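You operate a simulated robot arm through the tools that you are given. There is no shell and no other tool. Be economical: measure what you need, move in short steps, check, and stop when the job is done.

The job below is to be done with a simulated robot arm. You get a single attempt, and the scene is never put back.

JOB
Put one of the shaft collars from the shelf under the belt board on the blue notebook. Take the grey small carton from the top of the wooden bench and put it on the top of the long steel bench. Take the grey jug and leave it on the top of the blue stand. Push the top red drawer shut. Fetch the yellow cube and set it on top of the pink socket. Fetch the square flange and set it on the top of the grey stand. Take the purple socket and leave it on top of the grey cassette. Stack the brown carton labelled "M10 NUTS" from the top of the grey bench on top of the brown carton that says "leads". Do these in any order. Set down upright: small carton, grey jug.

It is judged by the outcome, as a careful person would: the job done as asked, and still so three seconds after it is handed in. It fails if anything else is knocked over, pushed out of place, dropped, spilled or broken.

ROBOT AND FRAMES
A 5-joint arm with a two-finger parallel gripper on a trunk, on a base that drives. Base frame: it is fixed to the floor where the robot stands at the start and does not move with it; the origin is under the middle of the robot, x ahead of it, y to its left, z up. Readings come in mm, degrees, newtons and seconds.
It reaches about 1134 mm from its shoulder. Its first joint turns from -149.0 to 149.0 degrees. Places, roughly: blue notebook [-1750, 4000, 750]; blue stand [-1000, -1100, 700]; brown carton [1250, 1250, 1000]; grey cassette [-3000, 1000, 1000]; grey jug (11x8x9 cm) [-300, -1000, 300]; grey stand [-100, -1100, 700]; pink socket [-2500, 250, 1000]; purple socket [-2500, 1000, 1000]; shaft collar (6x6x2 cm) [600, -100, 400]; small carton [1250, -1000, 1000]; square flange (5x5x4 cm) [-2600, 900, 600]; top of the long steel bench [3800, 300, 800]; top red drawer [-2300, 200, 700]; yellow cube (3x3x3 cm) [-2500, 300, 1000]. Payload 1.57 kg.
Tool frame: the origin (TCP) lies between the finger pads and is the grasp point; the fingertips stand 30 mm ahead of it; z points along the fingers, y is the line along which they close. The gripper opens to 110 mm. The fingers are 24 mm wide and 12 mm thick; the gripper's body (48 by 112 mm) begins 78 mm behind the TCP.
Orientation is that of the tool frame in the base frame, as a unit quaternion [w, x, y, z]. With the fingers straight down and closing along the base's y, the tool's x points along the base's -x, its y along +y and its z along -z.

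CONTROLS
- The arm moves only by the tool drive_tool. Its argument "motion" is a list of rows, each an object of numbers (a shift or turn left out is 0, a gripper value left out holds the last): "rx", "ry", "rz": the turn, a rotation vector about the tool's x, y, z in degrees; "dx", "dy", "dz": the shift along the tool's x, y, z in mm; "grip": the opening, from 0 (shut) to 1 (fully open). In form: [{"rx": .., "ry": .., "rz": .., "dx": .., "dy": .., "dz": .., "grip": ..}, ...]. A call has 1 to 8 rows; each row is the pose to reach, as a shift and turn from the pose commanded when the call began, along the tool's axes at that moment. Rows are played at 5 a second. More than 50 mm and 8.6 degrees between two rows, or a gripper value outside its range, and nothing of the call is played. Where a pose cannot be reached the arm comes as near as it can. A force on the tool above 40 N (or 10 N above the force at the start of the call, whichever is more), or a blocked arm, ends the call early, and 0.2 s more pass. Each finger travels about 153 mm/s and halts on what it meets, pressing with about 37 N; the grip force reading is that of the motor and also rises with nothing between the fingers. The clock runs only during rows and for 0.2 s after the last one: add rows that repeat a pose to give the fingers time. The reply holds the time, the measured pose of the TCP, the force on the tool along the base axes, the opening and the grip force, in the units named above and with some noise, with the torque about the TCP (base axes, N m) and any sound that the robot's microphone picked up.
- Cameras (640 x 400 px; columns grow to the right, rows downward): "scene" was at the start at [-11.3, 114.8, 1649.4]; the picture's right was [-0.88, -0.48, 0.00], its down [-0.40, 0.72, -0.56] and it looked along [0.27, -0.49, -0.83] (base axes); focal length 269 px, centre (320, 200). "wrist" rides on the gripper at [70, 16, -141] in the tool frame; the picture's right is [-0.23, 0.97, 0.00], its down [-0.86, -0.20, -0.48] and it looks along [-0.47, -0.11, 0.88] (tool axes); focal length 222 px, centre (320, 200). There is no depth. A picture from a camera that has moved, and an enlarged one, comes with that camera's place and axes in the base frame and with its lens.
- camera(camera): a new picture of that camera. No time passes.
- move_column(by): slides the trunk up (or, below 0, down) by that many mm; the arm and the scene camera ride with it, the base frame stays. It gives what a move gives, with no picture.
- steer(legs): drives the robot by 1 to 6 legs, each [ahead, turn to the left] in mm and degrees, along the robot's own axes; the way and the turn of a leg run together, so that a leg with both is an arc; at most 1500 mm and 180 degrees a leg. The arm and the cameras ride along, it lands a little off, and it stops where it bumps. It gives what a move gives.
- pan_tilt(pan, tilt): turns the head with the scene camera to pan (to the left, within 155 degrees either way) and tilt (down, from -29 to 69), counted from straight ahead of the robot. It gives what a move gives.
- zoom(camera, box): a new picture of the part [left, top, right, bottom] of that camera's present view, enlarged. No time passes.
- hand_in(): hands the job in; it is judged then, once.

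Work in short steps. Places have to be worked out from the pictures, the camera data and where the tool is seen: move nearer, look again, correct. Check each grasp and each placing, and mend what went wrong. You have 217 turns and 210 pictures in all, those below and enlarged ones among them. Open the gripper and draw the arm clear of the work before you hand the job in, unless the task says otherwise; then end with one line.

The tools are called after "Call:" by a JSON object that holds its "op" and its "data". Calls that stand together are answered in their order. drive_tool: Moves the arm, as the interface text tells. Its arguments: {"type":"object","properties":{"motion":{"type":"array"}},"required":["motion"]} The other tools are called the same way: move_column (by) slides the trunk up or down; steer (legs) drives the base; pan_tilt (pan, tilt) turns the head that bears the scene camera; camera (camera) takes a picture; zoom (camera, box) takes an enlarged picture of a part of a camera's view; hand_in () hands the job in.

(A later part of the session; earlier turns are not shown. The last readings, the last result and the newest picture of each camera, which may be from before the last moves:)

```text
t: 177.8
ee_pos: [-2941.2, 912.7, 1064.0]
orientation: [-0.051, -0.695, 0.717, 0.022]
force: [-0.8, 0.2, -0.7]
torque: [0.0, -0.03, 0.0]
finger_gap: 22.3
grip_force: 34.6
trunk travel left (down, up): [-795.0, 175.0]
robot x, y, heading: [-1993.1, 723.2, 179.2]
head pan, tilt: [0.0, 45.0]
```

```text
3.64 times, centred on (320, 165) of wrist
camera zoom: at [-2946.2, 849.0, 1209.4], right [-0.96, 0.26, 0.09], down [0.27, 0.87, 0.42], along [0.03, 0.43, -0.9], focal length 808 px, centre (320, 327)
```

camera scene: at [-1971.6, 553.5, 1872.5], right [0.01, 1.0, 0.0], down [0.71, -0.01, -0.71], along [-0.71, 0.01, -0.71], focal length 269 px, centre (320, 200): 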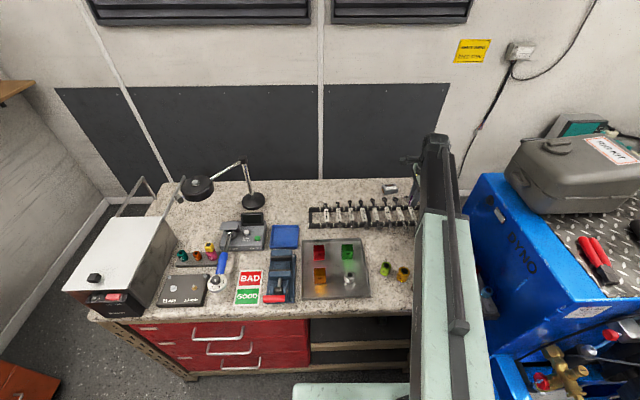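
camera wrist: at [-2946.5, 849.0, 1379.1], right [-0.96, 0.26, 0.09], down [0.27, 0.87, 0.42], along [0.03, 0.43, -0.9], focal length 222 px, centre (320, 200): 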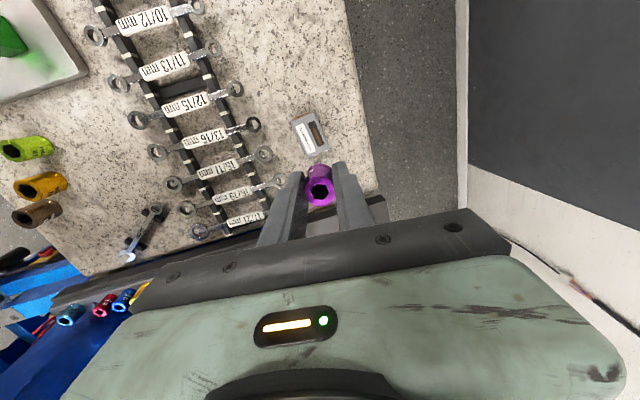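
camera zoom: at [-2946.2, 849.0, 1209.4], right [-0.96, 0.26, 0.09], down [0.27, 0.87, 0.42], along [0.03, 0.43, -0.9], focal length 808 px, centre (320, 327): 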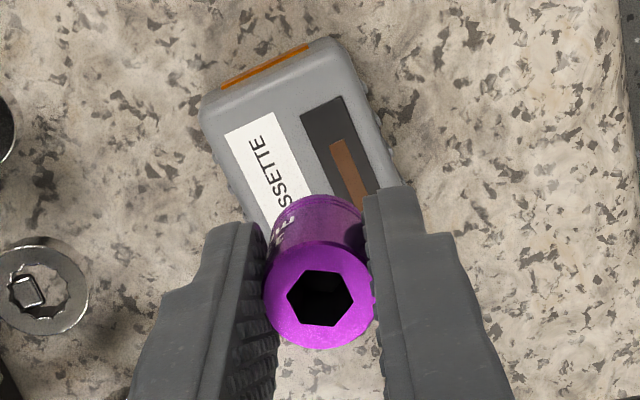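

Socket will land near the cassette's middle. Lowering on.

Call:
{"op": "move_column", "data": {"by": -38}}

Call:
{"op": "move_column", "data": {"by": -6}}

Call:
{"op": "zoom", "data": {"camera": "wrist", "box": [240, 110, 400, 220]}}

```text
t: 178.6
ee_pos: [-2941.3, 912.2, 1024.6]
orientation: [-0.05, -0.695, 0.717, 0.021]
force: [-0.2, 1.3, -0.5]
torque: [0.06, 0.02, -0.04]
finger_gap: 22.0
grip_force: 35.6
trunk travel left (down, up): [-757.0, 213.0]
robot x, y, heading: [-1993.5, 724.7, 179.2]
head pan, tilt: [0.0, 45.0]
```

```text
t: 179.1
ee_pos: [-2941.0, 912.5, 1019.0]
orientation: [-0.051, -0.695, 0.717, 0.022]
force: [0.3, -0.3, -0.8]
torque: [0.01, 0.03, 0.01]
finger_gap: 22.1
grip_force: 35.3
trunk travel left (down, up): [-751.0, 219.0]
robot x, y, heading: [-1991.5, 723.7, 179.1]
head pan, tilt: [0.0, 45.0]
```

```text
3.64 times, centred on (320, 165) of wrist
camera zoom: at [-2946.2, 849.0, 1165.3], right [-0.96, 0.26, 0.09], down [0.27, 0.87, 0.42], along [0.03, 0.43, -0.9], focal length 808 px, centre (320, 327)
```

zoom: 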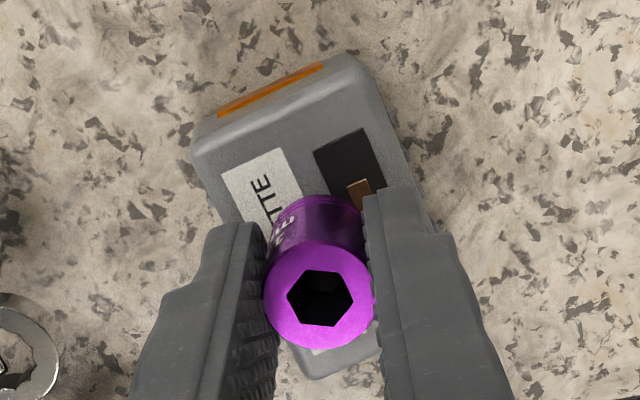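

Nearly there and well centred. Small steps to contact.

Call:
{"op": "move_column", "data": {"by": -5}}

Call:
{"op": "move_column", "data": {"by": -4}}

Call:
{"op": "move_column", "data": {"by": -4}}

```text
t: 179.7
ee_pos: [-2941.3, 911.1, 1014.1]
orientation: [-0.05, -0.696, 0.716, 0.021]
force: [0.3, -0.6, 6.4]
torque: [-0.06, -0.02, -0.03]
finger_gap: 22.3
grip_force: 35.2
trunk travel left (down, up): [-746.0, 224.0]
robot x, y, heading: [-1995.4, 725.5, 179.1]
head pan, tilt: [0.0, 45.0]
```

```text
t: 180.2
ee_pos: [-2941.0, 912.4, 1012.0]
orientation: [-0.051, -0.696, 0.716, 0.023]
force: [-6.7, 1.0, 25.6]
torque: [-0.01, 0.07, -0.01]
finger_gap: 22.2
grip_force: 35.8
trunk travel left (down, up): [-742.0, 228.0]
robot x, y, heading: [-1993.4, 720.5, 179.1]
head pan, tilt: [0.0, 45.0]
```

```text
t: 180.6
ee_pos: [-2940.4, 912.1, 1011.4]
orientation: [-0.051, -0.696, 0.716, 0.025]
force: [-1.0, -0.2, 28.0]
torque: [0.03, -0.2, -0.02]
finger_gap: 22.2
grip_force: 34.9
trunk travel left (down, up): [-741.0, 229.0]
robot x, y, heading: [-1996.1, 724.9, 179.3]
head pan, tilt: [0.0, 45.0]
stopped: the force on the tool passed its limit at 42 N (the readings are from after the stop); the commanded pose is now the measured one
```

Contact (28 N). Relieving 2 mm, opening slowly, checking.

Call:
{"op": "move_column", "data": {"by": 2.5}}

Call:
{"op": "drive_tool", "data": {"motion": [{"grip": 0.22}, {"grip": 0.24}, {"grip": 0.28}, {"grip": 0.32}, {"grip": 0.34}]}}

Call:
{"op": "zoom", "data": {"camera": "wrist", "box": [240, 110, 400, 220]}}

Call:
{"op": "move_column", "data": {"by": 160}}

Call:
{"op": "camera", "data": {"camera": "wrist"}}

```text
t: 181.1
ee_pos: [-2941.8, 911.1, 1012.5]
orientation: [-0.05, -0.695, 0.717, 0.023]
force: [2.7, 0.0, 4.9]
torque: [-0.02, -0.17, -0.04]
finger_gap: 22.2
grip_force: 34.8
trunk travel left (down, up): [-743.0, 227.0]
robot x, y, heading: [-1992.7, 725.5, 179.0]
head pan, tilt: [0.0, 45.0]
```

```text
t: 182.3
ee_pos: [-2942.0, 913.2, 1012.5]
orientation: [-0.051, -0.694, 0.718, 0.023]
force: [-1.8, 0.7, 8.5]
torque: [0.12, -0.07, 0.02]
finger_gap: 34.2
grip_force: 0.0
trunk travel left (down, up): [-743.0, 227.0]
robot x, y, heading: [-1994.4, 724.7, 179.2]
head pan, tilt: [0.0, 45.0]
```

```text
3.64 times, centred on (320, 165) of wrist
camera zoom: at [-2945.9, 848.8, 1158.1], right [-0.96, 0.26, 0.09], down [0.27, 0.87, 0.42], along [0.03, 0.43, -0.9], focal length 808 px, centre (320, 327)
```

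zoom: 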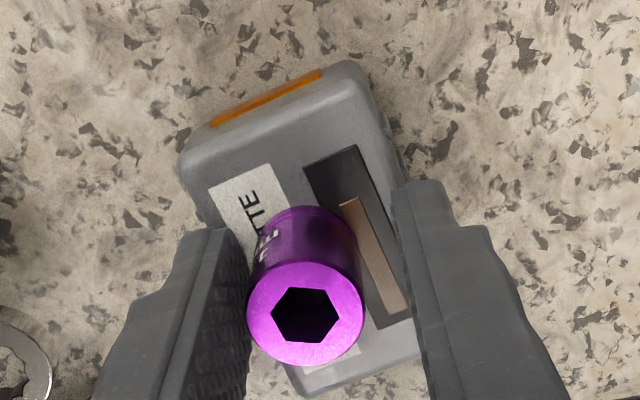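

```text
t: 184.1
ee_pos: [-2942.7, 913.4, 1171.7]
orientation: [-0.05, -0.696, 0.716, 0.022]
force: [-0.1, -0.8, -0.5]
torque: [0.01, -0.03, 0.0]
finger_gap: 37.6
grip_force: 0.1
trunk travel left (down, up): [-903.0, 67.0]
robot x, y, heading: [-1992.7, 727.7, 179.1]
head pan, tilt: [0.0, 45.0]
```

```text
110 pictures are left
camera wrist: at [-2946.7, 848.9, 1317.4], right [-0.96, 0.26, 0.09], down [0.27, 0.87, 0.42], along [0.03, 0.43, -0.9], focal length 222 px, centre (320, 200)
```

wrist: 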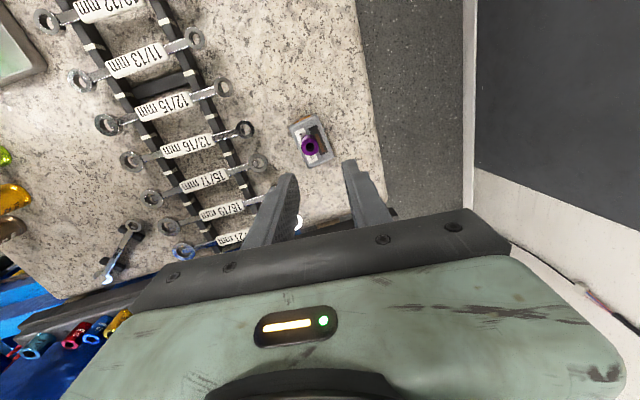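

Purple socket stands on the cassette. Now backing out to fetch the flange: reverse, then retract and spin the tool back.

Call:
{"op": "steer", "data": {"legs": [[-420, 0]]}}

Call:
{"op": "drive_tool", "data": {"motion": [{"rx": 2, "dy": -25, "rz": 8}, {"rx": 4, "dy": -50, "rz": 16}, {"rx": 5, "dy": -75, "rz": 24}, {"rx": 5, "dy": -100, "rz": 32}, {"rx": 5, "dy": -125, "rz": 40}, {"rx": 5, "dy": -150, "rz": 48}, {"rx": 5, "dy": -175, "rz": 56}, {"rx": 5, "dy": -200, "rz": 64}]}}

Call:
{"op": "drive_tool", "data": {"motion": [{"rz": 8}, {"rz": 16}, {"rz": 20}]}}

Call:
{"op": "move_column", "data": {"by": -400}}

Call:
{"op": "camera", "data": {"camera": "scene"}}

```text
t: 186.7
ee_pos: [-2518.1, 907.6, 1172.9]
orientation: [-0.05, -0.694, 0.718, 0.022]
force: [0.6, -0.4, -0.9]
torque: [0.0, -0.01, 0.0]
finger_gap: 37.4
grip_force: 0.1
trunk travel left (down, up): [-903.0, 67.0]
robot x, y, heading: [-1570.7, 720.9, 179.1]
head pan, tilt: [0.0, 45.0]
```

```text
t: 188.5
ee_pos: [-2317.9, 904.6, 1171.5]
orientation: [-0.026, -0.21, 0.977, -0.037]
force: [0.6, 0.5, 0.0]
torque: [0.01, 0.01, -0.02]
finger_gap: 37.2
grip_force: 0.0
out of reach, approached as far as the arm can: row 2, 3, 4, 5, 6, 7, 8
trunk travel left (down, up): [-903.0, 67.0]
robot x, y, heading: [-1571.7, 721.5, 179.1]
head pan, tilt: [0.0, 45.0]
```

```text
t: 189.3
ee_pos: [-2320.3, 900.9, 1170.1]
orientation: [-0.02, -0.037, 0.998, -0.042]
force: [0.1, -0.6, -0.1]
torque: [0.02, 0.02, -0.01]
finger_gap: 37.2
grip_force: 0.0
trunk travel left (down, up): [-903.0, 67.0]
robot x, y, heading: [-1574.8, 720.2, 179.2]
head pan, tilt: [0.0, 45.0]
```

```text
t: 192.4
ee_pos: [-2322.4, 900.9, 812.0]
orientation: [-0.027, -0.038, 0.998, -0.041]
force: [7.7, -0.8, 22.2]
torque: [0.45, 2.8, -0.08]
finger_gap: 37.5
grip_force: 0.1
trunk travel left (down, up): [-541.0, 429.0]
robot x, y, heading: [-1570.0, 718.0, 179.1]
head pan, tilt: [0.0, 45.0]
stopped: the force on the tool passed its limit at 85 N (the readings are from after the stop); the commanded pose is now the measured one
```

```text
109 pictures are left
camera scene: at [-1607.2, 547.7, 1526.7], right [0.02, 1.0, 0.0], down [0.71, -0.01, -0.71], along [-0.71, 0.01, -0.71], focal length 269 px, centre (320, 200)
```

scene: 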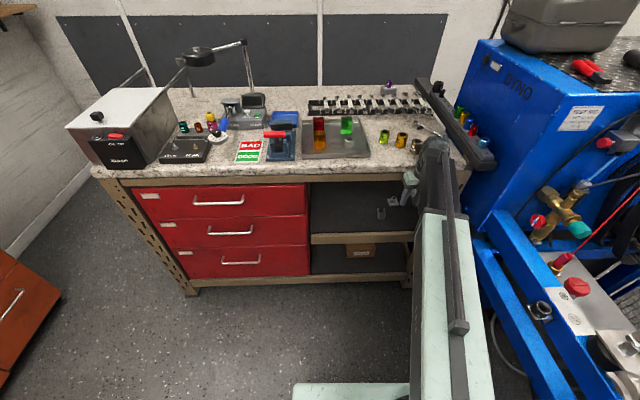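

I lowered too close and the gripper touched the bench edge. Raising and backing off, then checking nothing moved.

Call:
{"op": "move_column", "data": {"by": 60}}

Call:
{"op": "steer", "data": {"legs": [[-280, 0]]}}

Call:
{"op": "zoom", "data": {"camera": "scene", "box": [80, 60, 500, 240]}}

```text
t: 193.4
ee_pos: [-2323.5, 901.9, 868.8]
orientation: [-0.025, -0.038, 0.998, -0.041]
force: [-0.5, 0.5, 0.5]
torque: [0.01, 0.02, 0.03]
finger_gap: 37.4
grip_force: 0.0
trunk travel left (down, up): [-601.0, 369.0]
robot x, y, heading: [-1573.1, 721.3, 179.0]
head pan, tilt: [0.0, 45.0]
```

```text
t: 195.3
ee_pos: [-2046.0, 896.0, 869.4]
orientation: [-0.026, -0.04, 0.998, -0.041]
force: [0.0, 0.1, -0.1]
torque: [0.0, 0.0, -0.03]
finger_gap: 37.4
grip_force: 0.1
trunk travel left (down, up): [-601.0, 369.0]
robot x, y, heading: [-1288.1, 714.7, 179.3]
head pan, tilt: [0.0, 45.0]
```

```text
1.52 times, centred on (290, 150) of scene
camera zoom: at [-1332.4, 543.9, 1586.7], right [0.01, 1.0, 0.0], down [0.71, -0.01, -0.71], along [-0.71, 0.01, -0.71], focal length 410 px, centre (366, 276)
```

zoom: 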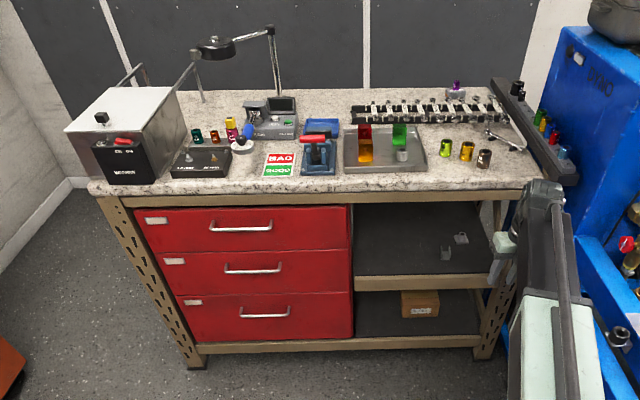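

Everything's intact. Closer look at the flange.

Call:
{"op": "zoom", "data": {"camera": "scene", "box": [340, 190, 440, 250]}}

```text
6.40 times, centred on (390, 220) of scene
camera zoom: at [-1332.4, 543.9, 1586.7], right [0.01, 1.0, 0.0], down [0.71, -0.01, -0.71], along [-0.71, 0.01, -0.71], focal length 1720 px, centre (-128, 72)
```

zoom: 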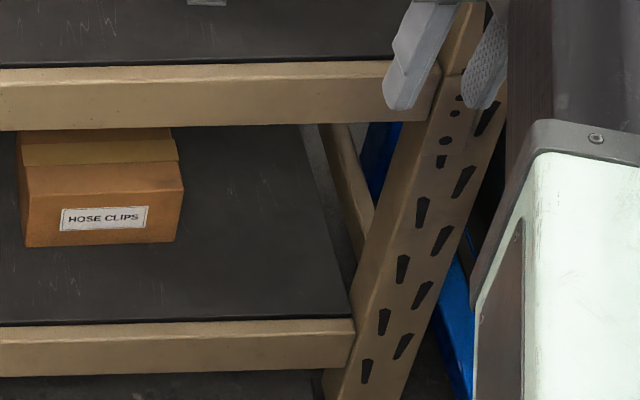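

Call:
{"op": "zoom", "data": {"camera": "scene", "box": [340, 150, 420, 200]}}

```text
8.00 times, centred on (380, 175) of scene
camera zoom: at [-1332.4, 543.9, 1586.7], right [0.01, 1.0, 0.0], down [0.71, -0.01, -0.71], along [-0.71, 0.01, -0.71], focal length 2150 px, centre (-160, 400)
```

zoom: 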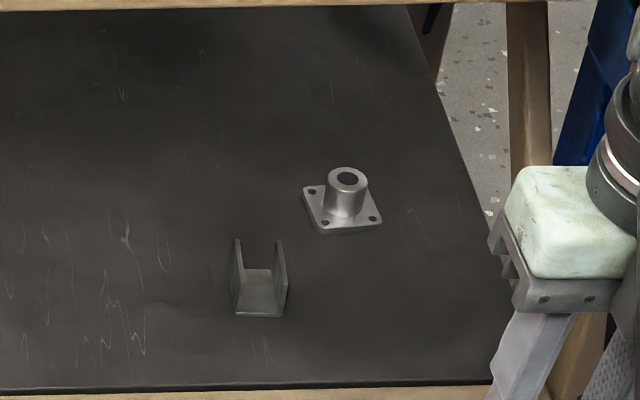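

Flange: 50 mm plate with a ~26 mm hub at ≈(-2580,941), bracket front-left of it. Tilting the tool 45° and lowering in front of the bench.

Call:
{"op": "drive_tool", "data": {"motion": [{"ry": 8, "dx": 10, "dy": 8, "grip": 0.6}, {"ry": 16, "dx": 20, "dy": 16}, {"ry": 24, "dx": 30, "dy": 24}, {"ry": 32, "dx": 40, "dy": 32}, {"ry": 40, "dx": 50, "dy": 40}, {"ry": 45, "dx": 60, "dy": 45}]}}

Call:
{"op": "move_column", "data": {"by": -330}}

Call:
{"op": "camera", "data": {"camera": "wrist"}}

```text
t: 196.8
ee_pos: [-2110.3, 936.4, 948.1]
orientation: [-0.405, -0.021, 0.912, -0.053]
force: [0.0, 0.2, 0.5]
torque: [-0.02, 0.0, 0.0]
finger_gap: 66.3
grip_force: 0.0
out of reach, approached as far as the arm can: row 1, 2, 3, 4, 5, 6
trunk travel left (down, up): [-601.0, 369.0]
robot x, y, heading: [-1292.0, 716.4, 179.3]
head pan, tilt: [0.0, 45.0]
```

```text
t: 200.0
ee_pos: [-2111.0, 936.9, 616.5]
orientation: [-0.405, -0.021, 0.913, -0.053]
force: [0.8, -0.3, -0.7]
torque: [0.0, -0.01, 0.02]
finger_gap: 66.0
grip_force: 0.1
trunk travel left (down, up): [-271.0, 699.0]
robot x, y, heading: [-1295.8, 712.0, 179.2]
head pan, tilt: [0.0, 45.0]
```

```text
105 pictures are left
camera wrist: at [-2054.6, 969.0, 763.1], right [0.07, 0.97, -0.25], down [0.94, -0.15, -0.3], along [-0.33, -0.21, -0.92], focal length 222 px, centre (320, 200)
```

wrist: 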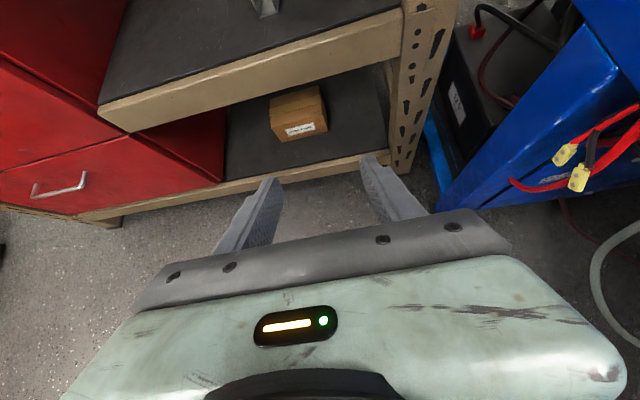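

Gripper is lined up at y≈937. Straightening the tool heading a little, then driving in at z≈616 (above bracket and flange, below the bench top).

Call:
{"op": "drive_tool", "data": {"motion": [{"rx": -3, "ry": 0.3, "rz": 2.6}, {"rx": -5.9, "ry": 0.6, "rz": 5.3}, {"rx": -5.9, "ry": 0.6, "rz": 5.3}]}}

Call:
{"op": "steer", "data": {"legs": [[330, 0]]}}

Call:
{"op": "camera", "data": {"camera": "wrist"}}

```text
t: 200.8
ee_pos: [-2110.0, 936.6, 617.6]
orientation: [-0.408, 0.044, 0.912, -0.023]
force: [-0.1, 0.1, 0.4]
torque: [-0.04, -0.02, 0.0]
finger_gap: 65.8
grip_force: 0.0
trunk travel left (down, up): [-271.0, 699.0]
robot x, y, heading: [-1293.6, 716.5, 179.3]
head pan, tilt: [0.0, 45.0]
```

```text
t: 203.0
ee_pos: [-2443.7, 936.1, 616.6]
orientation: [-0.407, 0.041, 0.912, -0.025]
force: [0.4, 0.8, 0.1]
torque: [0.01, -0.03, 0.02]
finger_gap: 65.9
grip_force: 0.1
trunk travel left (down, up): [-271.0, 699.0]
robot x, y, heading: [-1621.6, 715.6, 179.3]
head pan, tilt: [0.0, 45.0]
```

```text
104 pictures are left
camera wrist: at [-2384.1, 961.8, 763.0], right [0.2, 0.95, -0.25], down [0.91, -0.27, -0.3], along [-0.35, -0.16, -0.92], focal length 222 px, centre (320, 200)
```

wrist: 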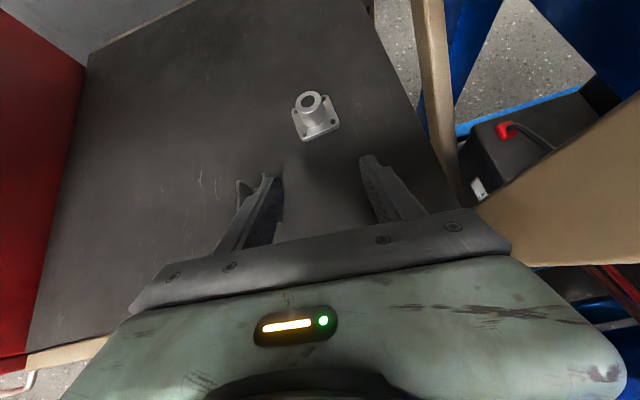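

Hub at ≈(-2574,941), shelf z≈528, bracket just left of the left finger. Narrowing the fingers, driving 118 mm further in at this height.

Call:
{"op": "drive_tool", "data": {"motion": [{"dy": 3, "grip": 0.45}, {"dy": 6, "grip": 0.45}]}}

Call:
{"op": "steer", "data": {"legs": [[117, 0]]}}

Call:
{"op": "camera", "data": {"camera": "wrist"}}

```text
t: 203.6
ee_pos: [-2442.9, 942.4, 616.5]
orientation: [-0.408, 0.041, 0.912, -0.025]
force: [-1.1, -0.7, 0.9]
torque: [-0.01, -0.03, -0.02]
finger_gap: 49.4
grip_force: 0.1
trunk travel left (down, up): [-271.0, 699.0]
robot x, y, heading: [-1622.8, 719.1, 179.5]
head pan, tilt: [0.0, 45.0]
```

```text
t: 204.8
ee_pos: [-2561.2, 944.5, 617.8]
orientation: [-0.407, 0.04, 0.912, -0.026]
force: [-0.8, -0.5, -1.1]
torque: [0.0, -0.01, 0.01]
finger_gap: 49.4
grip_force: 0.1
trunk travel left (down, up): [-271.0, 699.0]
robot x, y, heading: [-1741.2, 719.8, 179.5]
head pan, tilt: [0.0, 45.0]
```

```text
103 pictures are left
camera wrist: at [-2502.4, 968.9, 762.9], right [0.2, 0.95, -0.25], down [0.91, -0.27, -0.3], along [-0.35, -0.16, -0.92], focal length 222 px, centre (320, 200)
```

wrist: 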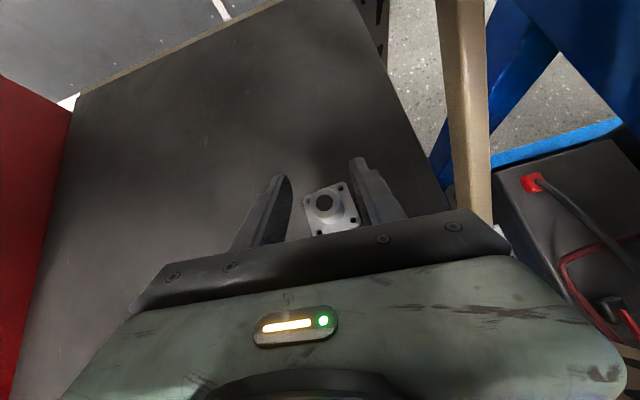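

Aligned; shift 6 mm left, lower 47 mm.

Call:
{"op": "drive_tool", "data": {"motion": [{"dy": -6}, {"dy": -6}]}}

Call:
{"op": "move_column", "data": {"by": -40}}

Call:
{"op": "zoom", "data": {"camera": "wrist", "box": [240, 140, 420, 260]}}

```text
t: 205.4
ee_pos: [-2562.7, 938.0, 618.5]
orientation: [-0.408, 0.041, 0.912, -0.025]
force: [0.3, -0.1, 0.3]
torque: [0.02, 0.02, 0.01]
finger_gap: 49.5
grip_force: 0.1
trunk travel left (down, up): [-271.0, 699.0]
robot x, y, heading: [-1743.8, 719.8, 179.6]
head pan, tilt: [0.0, 45.0]
```

```text
t: 206.2
ee_pos: [-2563.1, 937.6, 579.3]
orientation: [-0.41, 0.041, 0.911, -0.025]
force: [-6.6, 1.3, 18.9]
torque: [0.48, 0.4, 0.1]
finger_gap: 48.9
grip_force: 0.0
trunk travel left (down, up): [-231.0, 739.0]
robot x, y, heading: [-1742.4, 720.3, 179.4]
head pan, tilt: [0.0, 45.0]
```

```text
3.33 times, centred on (330, 200) of wrist
camera zoom: at [-2502.3, 962.6, 724.8], right [0.2, 0.95, -0.25], down [0.91, -0.27, -0.3], along [-0.35, -0.16, -0.92], focal length 740 px, centre (287, 200)
```

zoom: 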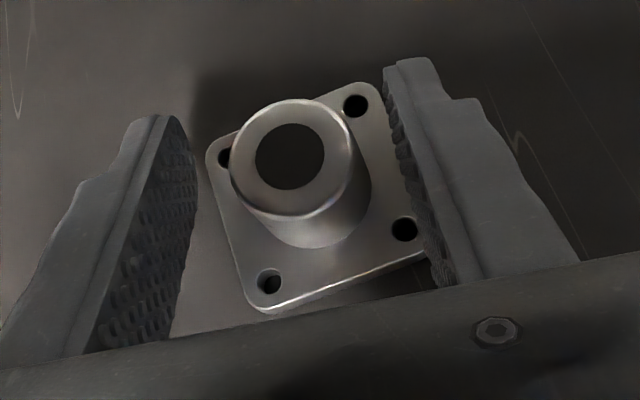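

Fingertip touches the plate (19 N). Raising 4 mm and closing on the hub.

Call:
{"op": "move_column", "data": {"by": 5}}

Call:
{"op": "drive_tool", "data": {"motion": [{"grip": 0.35}, {"grip": 0.25}, {"grip": 0.15}, {"grip": 0.15}, {"grip": 0.15}]}}

Call:
{"op": "zoom", "data": {"camera": "wrist", "box": [240, 140, 420, 260]}}

```text
t: 206.8
ee_pos: [-2562.8, 937.6, 582.4]
orientation: [-0.407, 0.04, 0.912, -0.026]
force: [-0.4, -0.9, 0.2]
torque: [0.01, 0.01, 0.02]
finger_gap: 49.5
grip_force: 0.0
trunk travel left (down, up): [-236.0, 734.0]
robot x, y, heading: [-1742.7, 721.5, 179.4]
head pan, tilt: [0.0, 45.0]
```

```text
t: 208.0
ee_pos: [-2562.6, 938.6, 583.3]
orientation: [-0.409, 0.041, 0.911, -0.024]
force: [0.1, 4.2, 6.0]
torque: [0.35, -0.04, 0.02]
finger_gap: 28.3
grip_force: 36.6
trunk travel left (down, up): [-236.0, 734.0]
robot x, y, heading: [-1741.0, 720.1, 179.5]
head pan, tilt: [0.0, 45.0]
```

```text
3.33 times, centred on (330, 200) of wrist
camera zoom: at [-2502.5, 962.9, 728.6], right [0.2, 0.95, -0.25], down [0.91, -0.27, -0.3], along [-0.35, -0.16, -0.92], focal length 740 px, centre (287, 200)
```

zoom: 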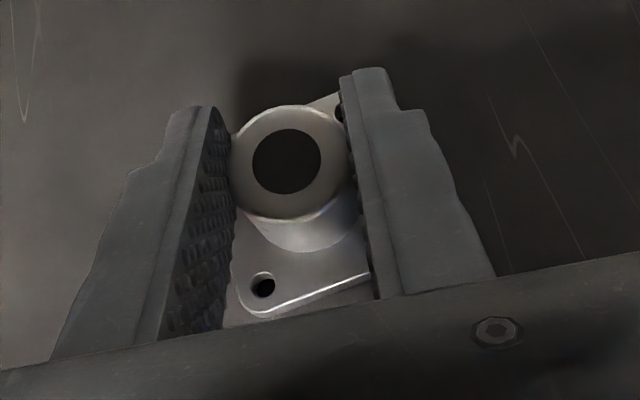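

Hub gripped at 28 mm, 37 N. Lifting 40 mm and checking.

Call:
{"op": "move_column", "data": {"by": 35}}

Call:
{"op": "camera", "data": {"camera": "wrist"}}

```text
t: 208.8
ee_pos: [-2561.3, 937.2, 618.4]
orientation: [-0.407, 0.04, 0.912, -0.025]
force: [-0.2, 0.5, -0.8]
torque: [-0.01, 0.01, -0.01]
finger_gap: 28.3
grip_force: 37.3
trunk travel left (down, up): [-271.0, 699.0]
robot x, y, heading: [-1746.0, 718.7, 179.5]
head pan, tilt: [0.0, 45.0]
```

```text
100 pictures are left
camera wrist: at [-2502.9, 962.7, 763.0], right [0.2, 0.95, -0.25], down [0.91, -0.27, -0.3], along [-0.35, -0.16, -0.92], focal length 222 px, centre (320, 200)
```

wrist: 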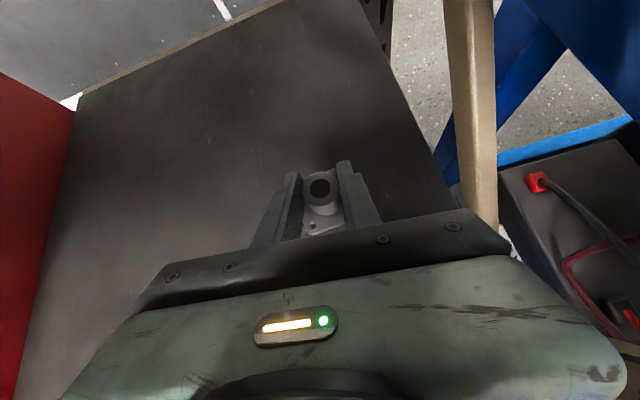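

Flange secured. Backing out, raising, then turning left 127° and heading to the grey stand.

Call:
{"op": "steer", "data": {"legs": [[-500, 0]]}}

Call:
{"op": "move_column", "data": {"by": 260}}

Call:
{"op": "steer", "data": {"legs": [[0, 127.5], [750, 0]]}}

Call:
{"op": "pan_tilt", "data": {"pan": 0, "tilt": 38}}

Call:
{"op": "camera", "data": {"camera": "scene"}}

Call:
{"op": "camera", "data": {"camera": "wrist"}}

```text
t: 211.7
ee_pos: [-2058.2, 931.7, 617.0]
orientation: [-0.407, 0.04, 0.912, -0.026]
force: [0.2, -0.2, -1.1]
torque: [0.0, -0.01, -0.04]
finger_gap: 28.1
grip_force: 36.8
trunk travel left (down, up): [-271.0, 699.0]
robot x, y, heading: [-1238.0, 715.7, 179.7]
head pan, tilt: [0.0, 45.0]
```

```text
t: 214.4
ee_pos: [-2056.9, 930.7, 876.8]
orientation: [-0.407, 0.039, 0.912, -0.027]
force: [0.3, 0.3, -0.8]
torque: [0.01, 0.0, -0.04]
finger_gap: 28.3
grip_force: 36.8
trunk travel left (down, up): [-531.0, 439.0]
robot x, y, heading: [-1238.4, 717.4, 179.7]
head pan, tilt: [0.0, 45.0]
```

```text
t: 223.8
ee_pos: [-460.3, -659.6, 877.6]
orientation: [0.158, 0.8, -0.439, 0.376]
force: [-0.1, -1.0, -0.2]
torque: [0.05, 0.01, 0.02]
finger_gap: 28.4
grip_force: 36.6
trunk travel left (down, up): [-531.0, 439.0]
robot x, y, heading: [-792.0, 119.6, -52.3]
head pan, tilt: [0.0, 45.0]
```

```text
t: 224.4
ee_pos: [-460.1, -659.4, 877.3]
orientation: [0.156, 0.801, -0.439, 0.376]
force: [1.5, 0.7, -1.2]
torque: [0.01, -0.01, 0.0]
finger_gap: 28.2
grip_force: 36.1
trunk travel left (down, up): [-531.0, 439.0]
robot x, y, heading: [-789.9, 116.4, -52.5]
head pan, tilt: [0.0, 38.0]
```

```text
99 pictures are left
camera scene: at [-632.6, 188.6, 1526.9], right [-0.79, -0.61, 0.0], down [-0.38, 0.49, -0.79], along [0.48, -0.62, -0.62], focal length 269 px, centre (320, 200)
```

scene: 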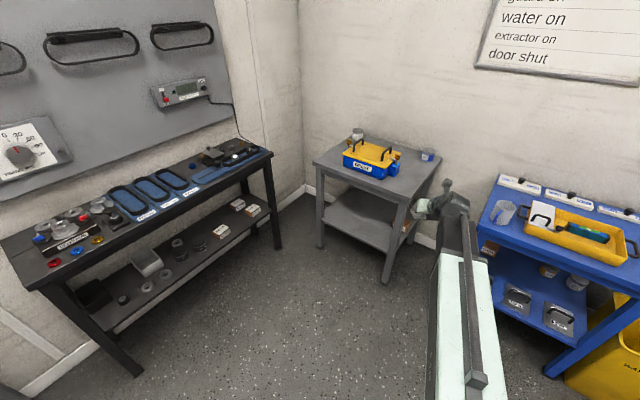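

```text
98 pictures are left
camera wrist: at [-516.7, -627.5, 1023.0], right [-0.87, -0.42, -0.25], down [-0.34, 0.89, -0.3], along [0.34, -0.18, -0.92], focal length 222 px, centre (320, 200)
```

wrist: 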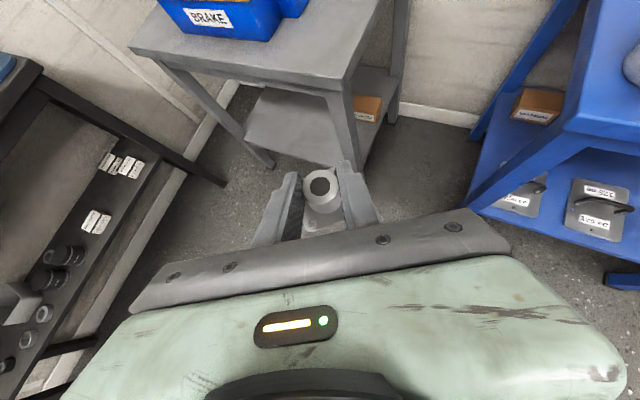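

Stand's front-right corner ≈(-355,-865). Target for the flange ≈(-280,-965). Shifting right 44 mm and driving forward in two steps.

Call:
{"op": "drive_tool", "data": {"motion": [{"dy": 22}, {"dy": 44}]}}

Call:
{"op": "steer", "data": {"legs": [[250, 0]]}}

Call:
{"op": "camera", "data": {"camera": "wrist"}}

```text
t: 225.0
ee_pos: [-497.3, -684.3, 876.6]
orientation: [0.157, 0.801, -0.439, 0.375]
force: [-0.5, 0.1, -1.7]
torque: [-0.04, -0.01, -0.02]
finger_gap: 28.4
grip_force: 36.9
out of reach, approached as far as the arm can: row 2
trunk travel left (down, up): [-531.0, 439.0]
robot x, y, heading: [-791.2, 118.8, -52.3]
head pan, tilt: [0.0, 38.0]
```

```text
t: 226.9
ee_pos: [-342.9, -885.1, 877.1]
orientation: [0.158, 0.8, -0.44, 0.376]
force: [0.7, 0.4, -1.2]
torque: [-0.01, -0.02, 0.04]
finger_gap: 28.3
grip_force: 37.2
trunk travel left (down, up): [-531.0, 439.0]
robot x, y, heading: [-638.9, -81.5, -52.6]
head pan, tilt: [0.0, 38.0]
```

```text
97 pictures are left
camera wrist: at [-399.8, -851.7, 1023.0], right [-0.88, -0.42, -0.25], down [-0.34, 0.89, -0.3], along [0.34, -0.18, -0.92], focal length 222 px, centre (320, 200)
```

wrist: 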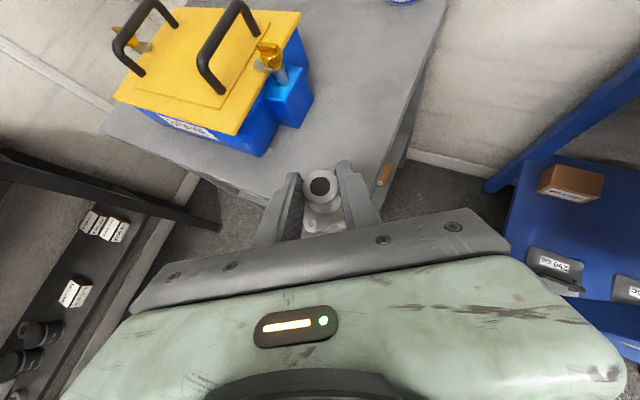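

Free spot ahead is clear of the clamp box. Driving 72 mm and lowering in stages.

Call:
{"op": "steer", "data": {"legs": [[72, 0]]}}

Call:
{"op": "move_column", "data": {"by": -75}}

Call:
{"op": "camera", "data": {"camera": "wrist"}}

```text
t: 227.9
ee_pos: [-299.3, -942.5, 877.8]
orientation: [0.158, 0.8, -0.44, 0.376]
force: [-0.2, 0.9, 0.1]
torque: [0.0, -0.01, -0.01]
finger_gap: 28.3
grip_force: 37.4
trunk travel left (down, up): [-531.0, 439.0]
robot x, y, heading: [-595.9, -137.9, -52.5]
head pan, tilt: [0.0, 38.0]
```

```text
t: 229.0
ee_pos: [-297.7, -942.6, 802.2]
orientation: [0.157, 0.801, -0.44, 0.375]
force: [-1.0, -0.3, -1.2]
torque: [0.04, 0.0, 0.01]
finger_gap: 28.0
grip_force: 37.1
trunk travel left (down, up): [-456.0, 514.0]
robot x, y, heading: [-590.2, -138.0, -52.2]
head pan, tilt: [0.0, 38.0]
```

```text
96 pictures are left
camera wrist: at [-354.9, -910.3, 947.8], right [-0.88, -0.42, -0.25], down [-0.34, 0.89, -0.3], along [0.34, -0.18, -0.92], focal length 222 px, centre (320, 200)
```

wrist: 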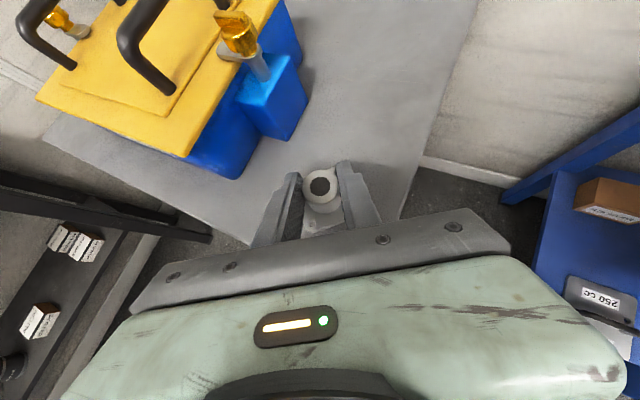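

Call:
{"op": "move_column", "data": {"by": -15}}

Call:
{"op": "move_column", "data": {"by": -5}}

Call:
{"op": "move_column", "data": {"by": -5}}

```text
t: 229.6
ee_pos: [-297.6, -942.2, 786.3]
orientation: [0.156, 0.801, -0.439, 0.375]
force: [-0.1, -0.1, -1.2]
torque: [-0.01, 0.03, 0.05]
finger_gap: 28.4
grip_force: 37.3
trunk travel left (down, up): [-441.0, 529.0]
robot x, y, heading: [-590.6, -138.2, -52.3]
head pan, tilt: [0.0, 38.0]
```

```text
t: 230.2
ee_pos: [-298.7, -944.0, 781.5]
orientation: [0.157, 0.8, -0.439, 0.377]
force: [0.4, 0.4, -1.1]
torque: [-0.01, 0.0, -0.01]
finger_gap: 28.3
grip_force: 37.0
trunk travel left (down, up): [-436.0, 534.0]
robot x, y, heading: [-589.2, -139.8, -52.3]
head pan, tilt: [0.0, 38.0]
```

```text
t: 230.7
ee_pos: [-298.6, -940.7, 779.3]
orientation: [0.158, 0.8, -0.438, 0.378]
force: [7.2, -2.4, 26.2]
torque: [-0.64, 0.11, 0.21]
finger_gap: 28.6
grip_force: 37.1
trunk travel left (down, up): [-431.0, 539.0]
robot x, y, heading: [-592.1, -140.5, -52.5]
head pan, tilt: [0.0, 38.0]
```

Contact at the top (26 N). Release and lift.

Call:
{"op": "move_column", "data": {"by": 2}}

Call:
{"op": "drive_tool", "data": {"motion": [{"grip": 0.28}, {"grip": 0.32}, {"grip": 0.4}, {"grip": 0.45}]}}

Call:
{"op": "move_column", "data": {"by": 110}}

Call:
{"op": "camera", "data": {"camera": "wrist"}}

```text
t: 231.2
ee_pos: [-298.9, -942.5, 780.1]
orientation: [0.156, 0.801, -0.438, 0.377]
force: [3.7, -0.5, 14.5]
torque: [-0.26, 0.1, 0.09]
finger_gap: 28.6
grip_force: 36.7
trunk travel left (down, up): [-433.0, 537.0]
robot x, y, heading: [-597.3, -139.6, -52.6]
head pan, tilt: [0.0, 38.0]
```

```text
t: 232.2
ee_pos: [-298.1, -942.9, 779.0]
orientation: [0.157, 0.801, -0.44, 0.375]
force: [0.2, 0.2, -0.2]
torque: [0.01, -0.03, 0.0]
finger_gap: 49.3
grip_force: 0.1
trunk travel left (down, up): [-433.0, 537.0]
robot x, y, heading: [-590.9, -141.0, -52.3]
head pan, tilt: [0.0, 38.0]
```

```text
t: 233.7
ee_pos: [-299.1, -942.5, 889.0]
orientation: [0.157, 0.8, -0.439, 0.376]
force: [-0.3, -0.4, 0.0]
torque: [-0.03, -0.01, 0.02]
finger_gap: 49.5
grip_force: 0.1
trunk travel left (down, up): [-543.0, 427.0]
robot x, y, heading: [-593.1, -143.6, -52.6]
head pan, tilt: [0.0, 38.0]
```

```text
95 pictures are left
camera wrist: at [-355.0, -910.3, 1034.8], right [-0.88, -0.42, -0.25], down [-0.34, 0.89, -0.3], along [0.34, -0.18, -0.92], focal length 222 px, centre (320, 200)
```

wrist: 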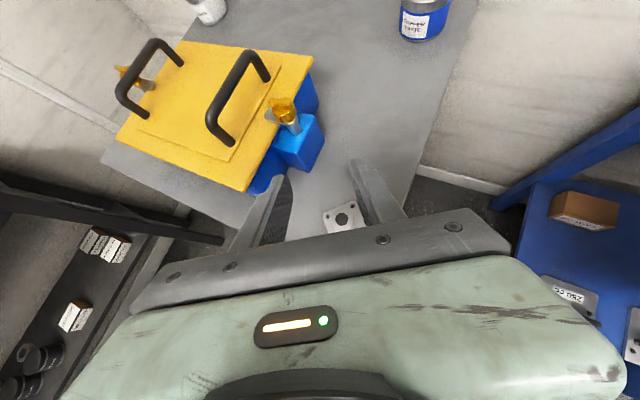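

Flange placed. Backing off and turning to face the belt-board bench for a shaft collar.

Call:
{"op": "steer", "data": {"legs": [[-450, 0], [0, 52.6]]}}

Call:
{"op": "pan_tilt", "data": {"pan": -8, "tilt": 35}}

Call:
{"op": "camera", "data": {"camera": "scene"}}

```text
t: 238.8
ee_pos: [-45.1, -14.7, 889.1]
orientation: [-0.031, 0.913, -0.027, 0.406]
force: [0.4, -0.9, -0.9]
torque: [0.03, 0.01, 0.01]
finger_gap: 49.1
grip_force: 0.0
trunk travel left (down, up): [-543.0, 427.0]
robot x, y, heading: [-864.2, 200.8, 1.3]
head pan, tilt: [0.0, 38.0]
```

```text
t: 239.5
ee_pos: [-43.1, -15.4, 888.4]
orientation: [-0.032, 0.913, -0.027, 0.406]
force: [0.4, 0.5, 0.3]
torque: [0.0, -0.01, 0.0]
finger_gap: 49.4
grip_force: 0.0
trunk travel left (down, up): [-543.0, 427.0]
robot x, y, heading: [-867.6, 198.9, 1.6]
head pan, tilt: [-8.0, 35.0]
```

```text
94 pictures are left
camera scene: at [-829.0, 357.8, 1543.5], right [-0.12, -0.99, 0.0], down [-0.57, 0.07, -0.82], along [0.81, -0.1, -0.57], focal length 269 px, centre (320, 200)
```

scene: 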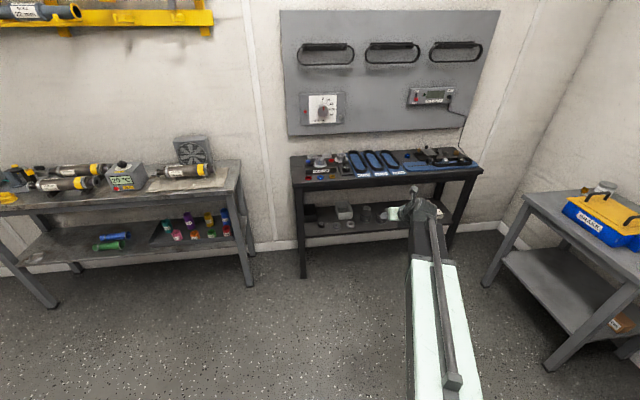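

Call:
{"op": "zoom", "data": {"camera": "scene", "box": [280, 140, 490, 280]}}

Call:
{"op": "zoom", "data": {"camera": "scene", "box": [295, 190, 395, 250]}}

```text
2.86 times, centred on (385, 210) of scene
camera zoom: at [-829.0, 357.8, 1543.5], right [-0.12, -0.99, 0.0], down [-0.57, 0.07, -0.82], along [0.81, -0.1, -0.57], focal length 768 px, centre (134, 171)
```

zoom: 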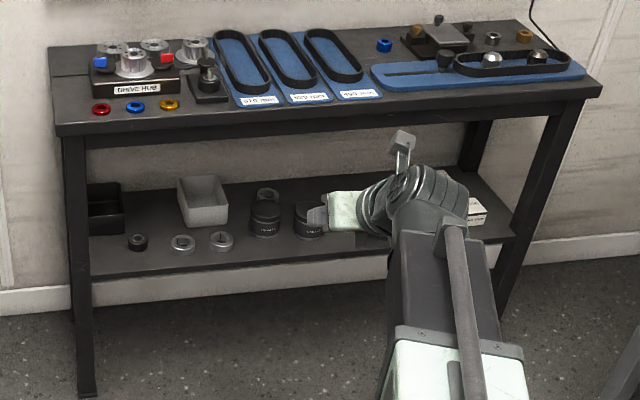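

```text
6.40 times, centred on (345, 220) of scene
camera zoom: at [-829.0, 357.8, 1543.5], right [-0.12, -0.99, 0.0], down [-0.57, 0.07, -0.82], along [0.81, -0.1, -0.57], focal length 1720 px, centre (160, 72)
```

zoom: 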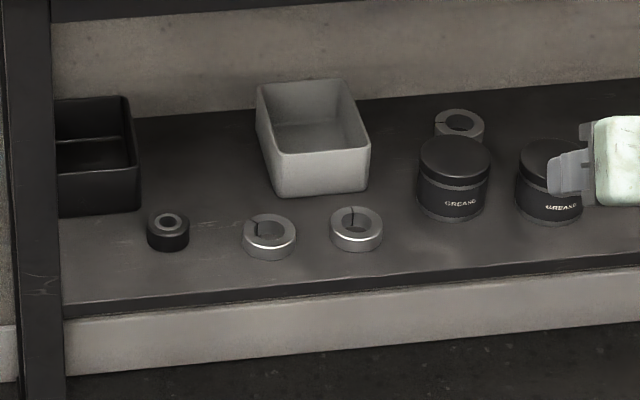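

Split shaft collars lie on the shelf (z≈385); I'll take the one at ≈(502,5). Lowering the trunk and approaching under the bench top.

Call:
{"op": "move_column", "data": {"by": -400}}

Call:
{"op": "drive_tool", "data": {"motion": [{"dy": -10, "grip": 0.72}, {"dy": -20, "grip": 0.72}]}}

Call:
{"op": "steer", "data": {"legs": [[400, -1.6]]}}

Call:
{"op": "camera", "data": {"camera": "wrist"}}

```text
t: 243.3
ee_pos: [-42.5, -14.6, 489.2]
orientation: [-0.031, 0.913, -0.026, 0.407]
force: [0.1, -0.3, -0.1]
torque: [-0.02, -0.01, 0.03]
finger_gap: 49.6
grip_force: 0.1
trunk travel left (down, up): [-143.0, 827.0]
robot x, y, heading: [-868.2, 201.2, 1.4]
head pan, tilt: [-8.0, 35.0]
```

```text
t: 243.9
ee_pos: [-42.6, 4.9, 490.6]
orientation: [-0.032, 0.912, -0.027, 0.408]
force: [-0.2, -0.1, -0.2]
torque: [0.0, -0.02, -0.03]
finger_gap: 79.3
grip_force: 0.0
trunk travel left (down, up): [-143.0, 827.0]
robot x, y, heading: [-866.7, 195.9, 1.3]
head pan, tilt: [-8.0, 35.0]
```

```text
t: 246.4
ee_pos: [348.6, -18.9, 488.4]
orientation: [-0.026, 0.912, -0.04, 0.408]
force: [-0.2, 0.2, -0.2]
torque: [0.0, -0.04, -0.02]
finger_gap: 79.4
grip_force: 0.0
trunk travel left (down, up): [-143.0, 827.0]
robot x, y, heading: [-468.7, 203.4, -0.9]
head pan, tilt: [-8.0, 35.0]
```

```text
91 pictures are left
camera wrist: at [288.2, -43.4, 635.1], right [-0.2, -0.95, -0.25], down [-0.91, 0.27, -0.3], along [0.35, 0.16, -0.92], focal length 222 px, centre (320, 200)
```

wrist: 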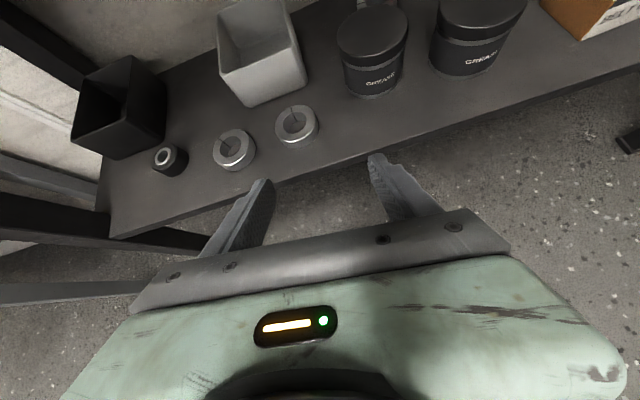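

Collar at ≈(491,7). Shifting left 27 mm and driving in 128 mm.

Call:
{"op": "drive_tool", "data": {"motion": [{"dy": -14}, {"dy": -28}]}}

Call:
{"op": "steer", "data": {"legs": [[128, 0]]}}

Call:
{"op": "camera", "data": {"camera": "wrist"}}

```text
t: 247.0
ee_pos: [348.7, 9.3, 490.7]
orientation: [-0.025, 0.911, -0.04, 0.409]
force: [-0.2, 0.1, 0.5]
torque: [0.03, 0.0, 0.0]
finger_gap: 79.1
grip_force: 0.0
trunk travel left (down, up): [-143.0, 827.0]
robot x, y, heading: [-471.4, 205.2, -1.1]
head pan, tilt: [-8.0, 35.0]
```

```text
t: 248.2
ee_pos: [478.9, 6.4, 490.3]
orientation: [-0.025, 0.912, -0.04, 0.408]
force: [0.5, -1.0, 0.5]
torque: [0.01, -0.03, 0.01]
finger_gap: 79.4
grip_force: 0.0
trunk travel left (down, up): [-143.0, 827.0]
robot x, y, heading: [-339.5, 199.6, -0.8]
head pan, tilt: [-8.0, 35.0]
```

```text
90 pictures are left
camera wrist: at [417.8, -17.0, 635.5], right [-0.2, -0.95, -0.25], down [-0.91, 0.27, -0.3], along [0.35, 0.16, -0.92], focal length 222 px, centre (320, 200)
```

wrist: 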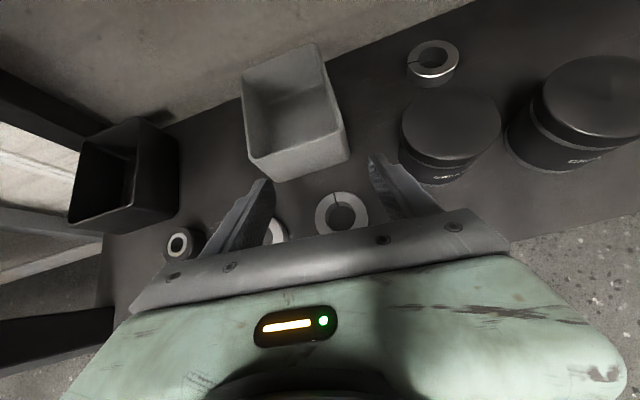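

Ring 1 is close to the left finger; narrowing to 70 mm, shifting back 5 mm, then lowering.

Call:
{"op": "drive_tool", "data": {"motion": [{"dx": -3.3, "dz": -3.7, "dy": 1, "grip": 0.64}, {"dx": -3.3, "dz": -3.7, "dy": 1, "grip": 0.64}]}}

Call:
{"op": "move_column", "data": {"by": -50}}

Call:
{"op": "zoom", "data": {"camera": "wrist", "box": [220, 140, 440, 270]}}

```text
t: 248.8
ee_pos: [472.7, 6.8, 488.9]
orientation: [-0.026, 0.911, -0.04, 0.409]
force: [0.2, -0.2, 0.5]
torque: [-0.02, -0.03, 0.0]
finger_gap: 70.2
grip_force: 0.1
trunk travel left (down, up): [-143.0, 827.0]
robot x, y, heading: [-339.3, 203.6, -0.5]
head pan, tilt: [-8.0, 35.0]
```

```text
t: 249.8
ee_pos: [473.1, 7.4, 440.5]
orientation: [-0.025, 0.911, -0.041, 0.409]
force: [0.5, 0.6, -0.1]
torque: [0.0, 0.0, 0.0]
finger_gap: 70.1
grip_force: 0.0
trunk travel left (down, up): [-93.0, 877.0]
robot x, y, heading: [-337.7, 202.6, -0.9]
head pan, tilt: [-8.0, 35.0]
```

```text
2.91 times, centred on (330, 205) of wrist
camera zoom: at [412.2, -17.6, 585.4], right [-0.2, -0.95, -0.25], down [-0.91, 0.27, -0.3], along [0.35, 0.16, -0.92], focal length 646 px, centre (291, 186)
```

zoom: 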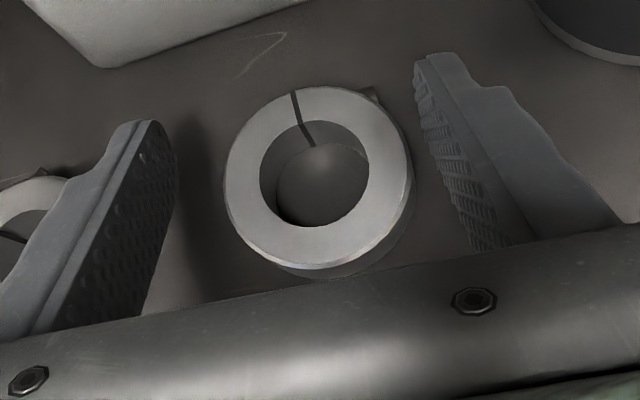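

Good. Shifting 4 mm right and lowering to the shelf.

Call:
{"op": "drive_tool", "data": {"motion": [{"dy": 4}]}}

Call:
{"op": "move_column", "data": {"by": -16}}

Call:
{"op": "zoom", "data": {"camera": "wrist", "box": [220, 140, 440, 270]}}

```text
t: 250.2
ee_pos: [473.0, 3.2, 440.5]
orientation: [-0.024, 0.911, -0.041, 0.409]
force: [-0.2, 0.7, -0.2]
torque: [0.03, 0.04, -0.02]
finger_gap: 70.4
grip_force: 0.1
trunk travel left (down, up): [-93.0, 877.0]
robot x, y, heading: [-337.0, 201.3, -0.9]
head pan, tilt: [-8.0, 35.0]
```

```text
t: 250.7
ee_pos: [471.5, 1.7, 431.6]
orientation: [-0.022, 0.908, -0.04, 0.416]
force: [-17.1, 2.6, 30.5]
torque: [-1.05, 0.11, -0.68]
finger_gap: 67.0
grip_force: 0.1
trunk travel left (down, up): [-80.0, 890.0]
robot x, y, heading: [-338.6, 199.0, -0.9]
head pan, tilt: [-8.0, 35.0]
stopped: the force on the tool passed its limit at 51 N (the readings are from after the stop); the commanded pose is now the measured one
```

```text
2.91 times, centred on (330, 205) of wrist
camera zoom: at [409.3, -21.7, 576.0], right [-0.2, -0.95, -0.24], down [-0.91, 0.27, -0.32], along [0.37, 0.16, -0.92], focal length 646 px, centre (291, 186)
```

zoom: 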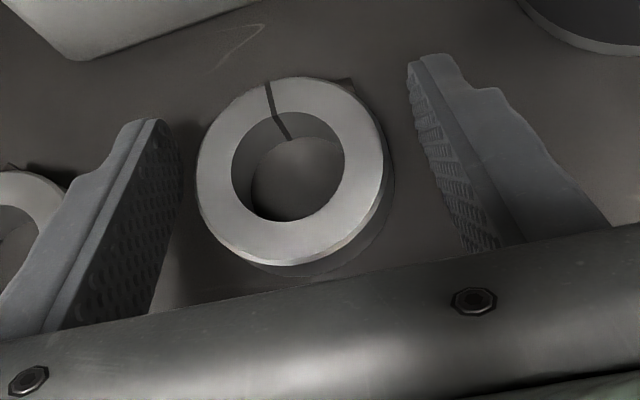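

The right fingertip met the shelf (higher than estimated). Raising 6 mm and closing.

Call:
{"op": "move_column", "data": {"by": 8}}

Call:
{"op": "drive_tool", "data": {"motion": [{"grip": 0.58}, {"grip": 0.52}, {"grip": 0.48}, {"grip": 0.45}, {"grip": 0.45}]}}

Call:
{"op": "zoom", "data": {"camera": "wrist", "box": [220, 140, 440, 270]}}

```text
t: 251.3
ee_pos: [474.4, 1.8, 435.4]
orientation: [-0.023, 0.91, -0.04, 0.413]
force: [-0.2, -0.4, 0.4]
torque: [0.01, -0.01, -0.03]
finger_gap: 70.4
grip_force: 0.0
trunk travel left (down, up): [-88.0, 882.0]
robot x, y, heading: [-338.0, 201.8, -0.7]
head pan, tilt: [-8.0, 35.0]
```

```text
t: 252.5
ee_pos: [474.3, 1.7, 435.3]
orientation: [-0.024, 0.91, -0.039, 0.413]
force: [0.2, 0.1, -0.2]
torque: [-0.02, 0.01, -0.03]
finger_gap: 52.5
grip_force: 36.6
trunk travel left (down, up): [-88.0, 882.0]
robot x, y, heading: [-337.7, 202.9, -0.9]
head pan, tilt: [-8.0, 35.0]
```

```text
2.91 times, centred on (330, 205) of wrist
camera zoom: at [411.5, -21.7, 580.8], right [-0.2, -0.95, -0.24], down [-0.91, 0.27, -0.31], along [0.36, 0.16, -0.92], focal length 646 px, centre (291, 186)
```

zoom: 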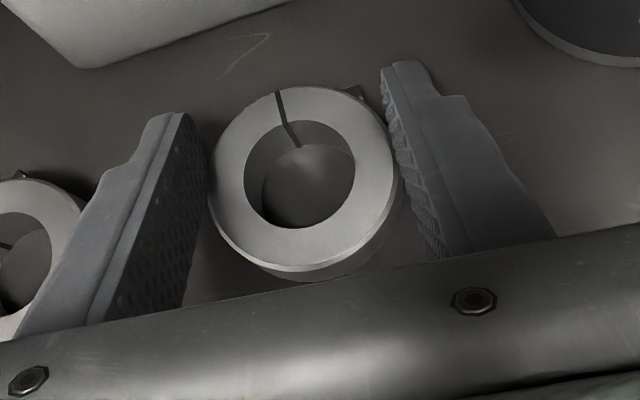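

Gripped at 52.5 mm. Lifting 35 mm.

Call:
{"op": "move_column", "data": {"by": 35}}

Call:
{"op": "zoom", "data": {"camera": "wrist", "box": [220, 140, 440, 270]}}

```text
t: 253.3
ee_pos: [474.3, 1.7, 471.2]
orientation: [-0.024, 0.91, -0.039, 0.413]
force: [-0.2, -0.4, -1.3]
torque: [-0.02, 0.01, 0.02]
finger_gap: 52.2
grip_force: 37.6
trunk travel left (down, up): [-123.0, 847.0]
robot x, y, heading: [-337.2, 204.4, -0.6]
head pan, tilt: [-8.0, 35.0]
```

```text
2.91 times, centred on (330, 205) of wrist
camera zoom: at [411.5, -21.7, 615.8], right [-0.2, -0.95, -0.24], down [-0.91, 0.27, -0.31], along [0.36, 0.16, -0.92], focal length 646 px, centre (291, 186)
```

zoom: 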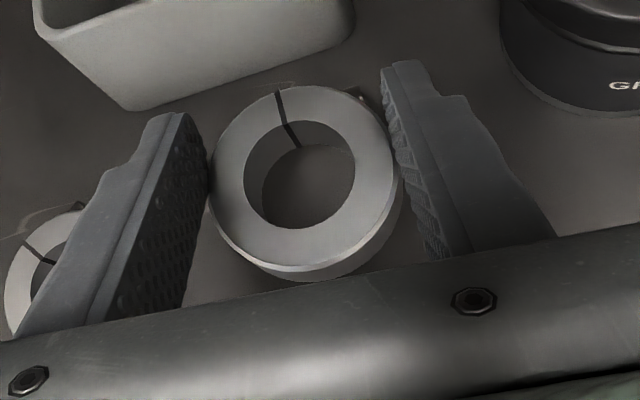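

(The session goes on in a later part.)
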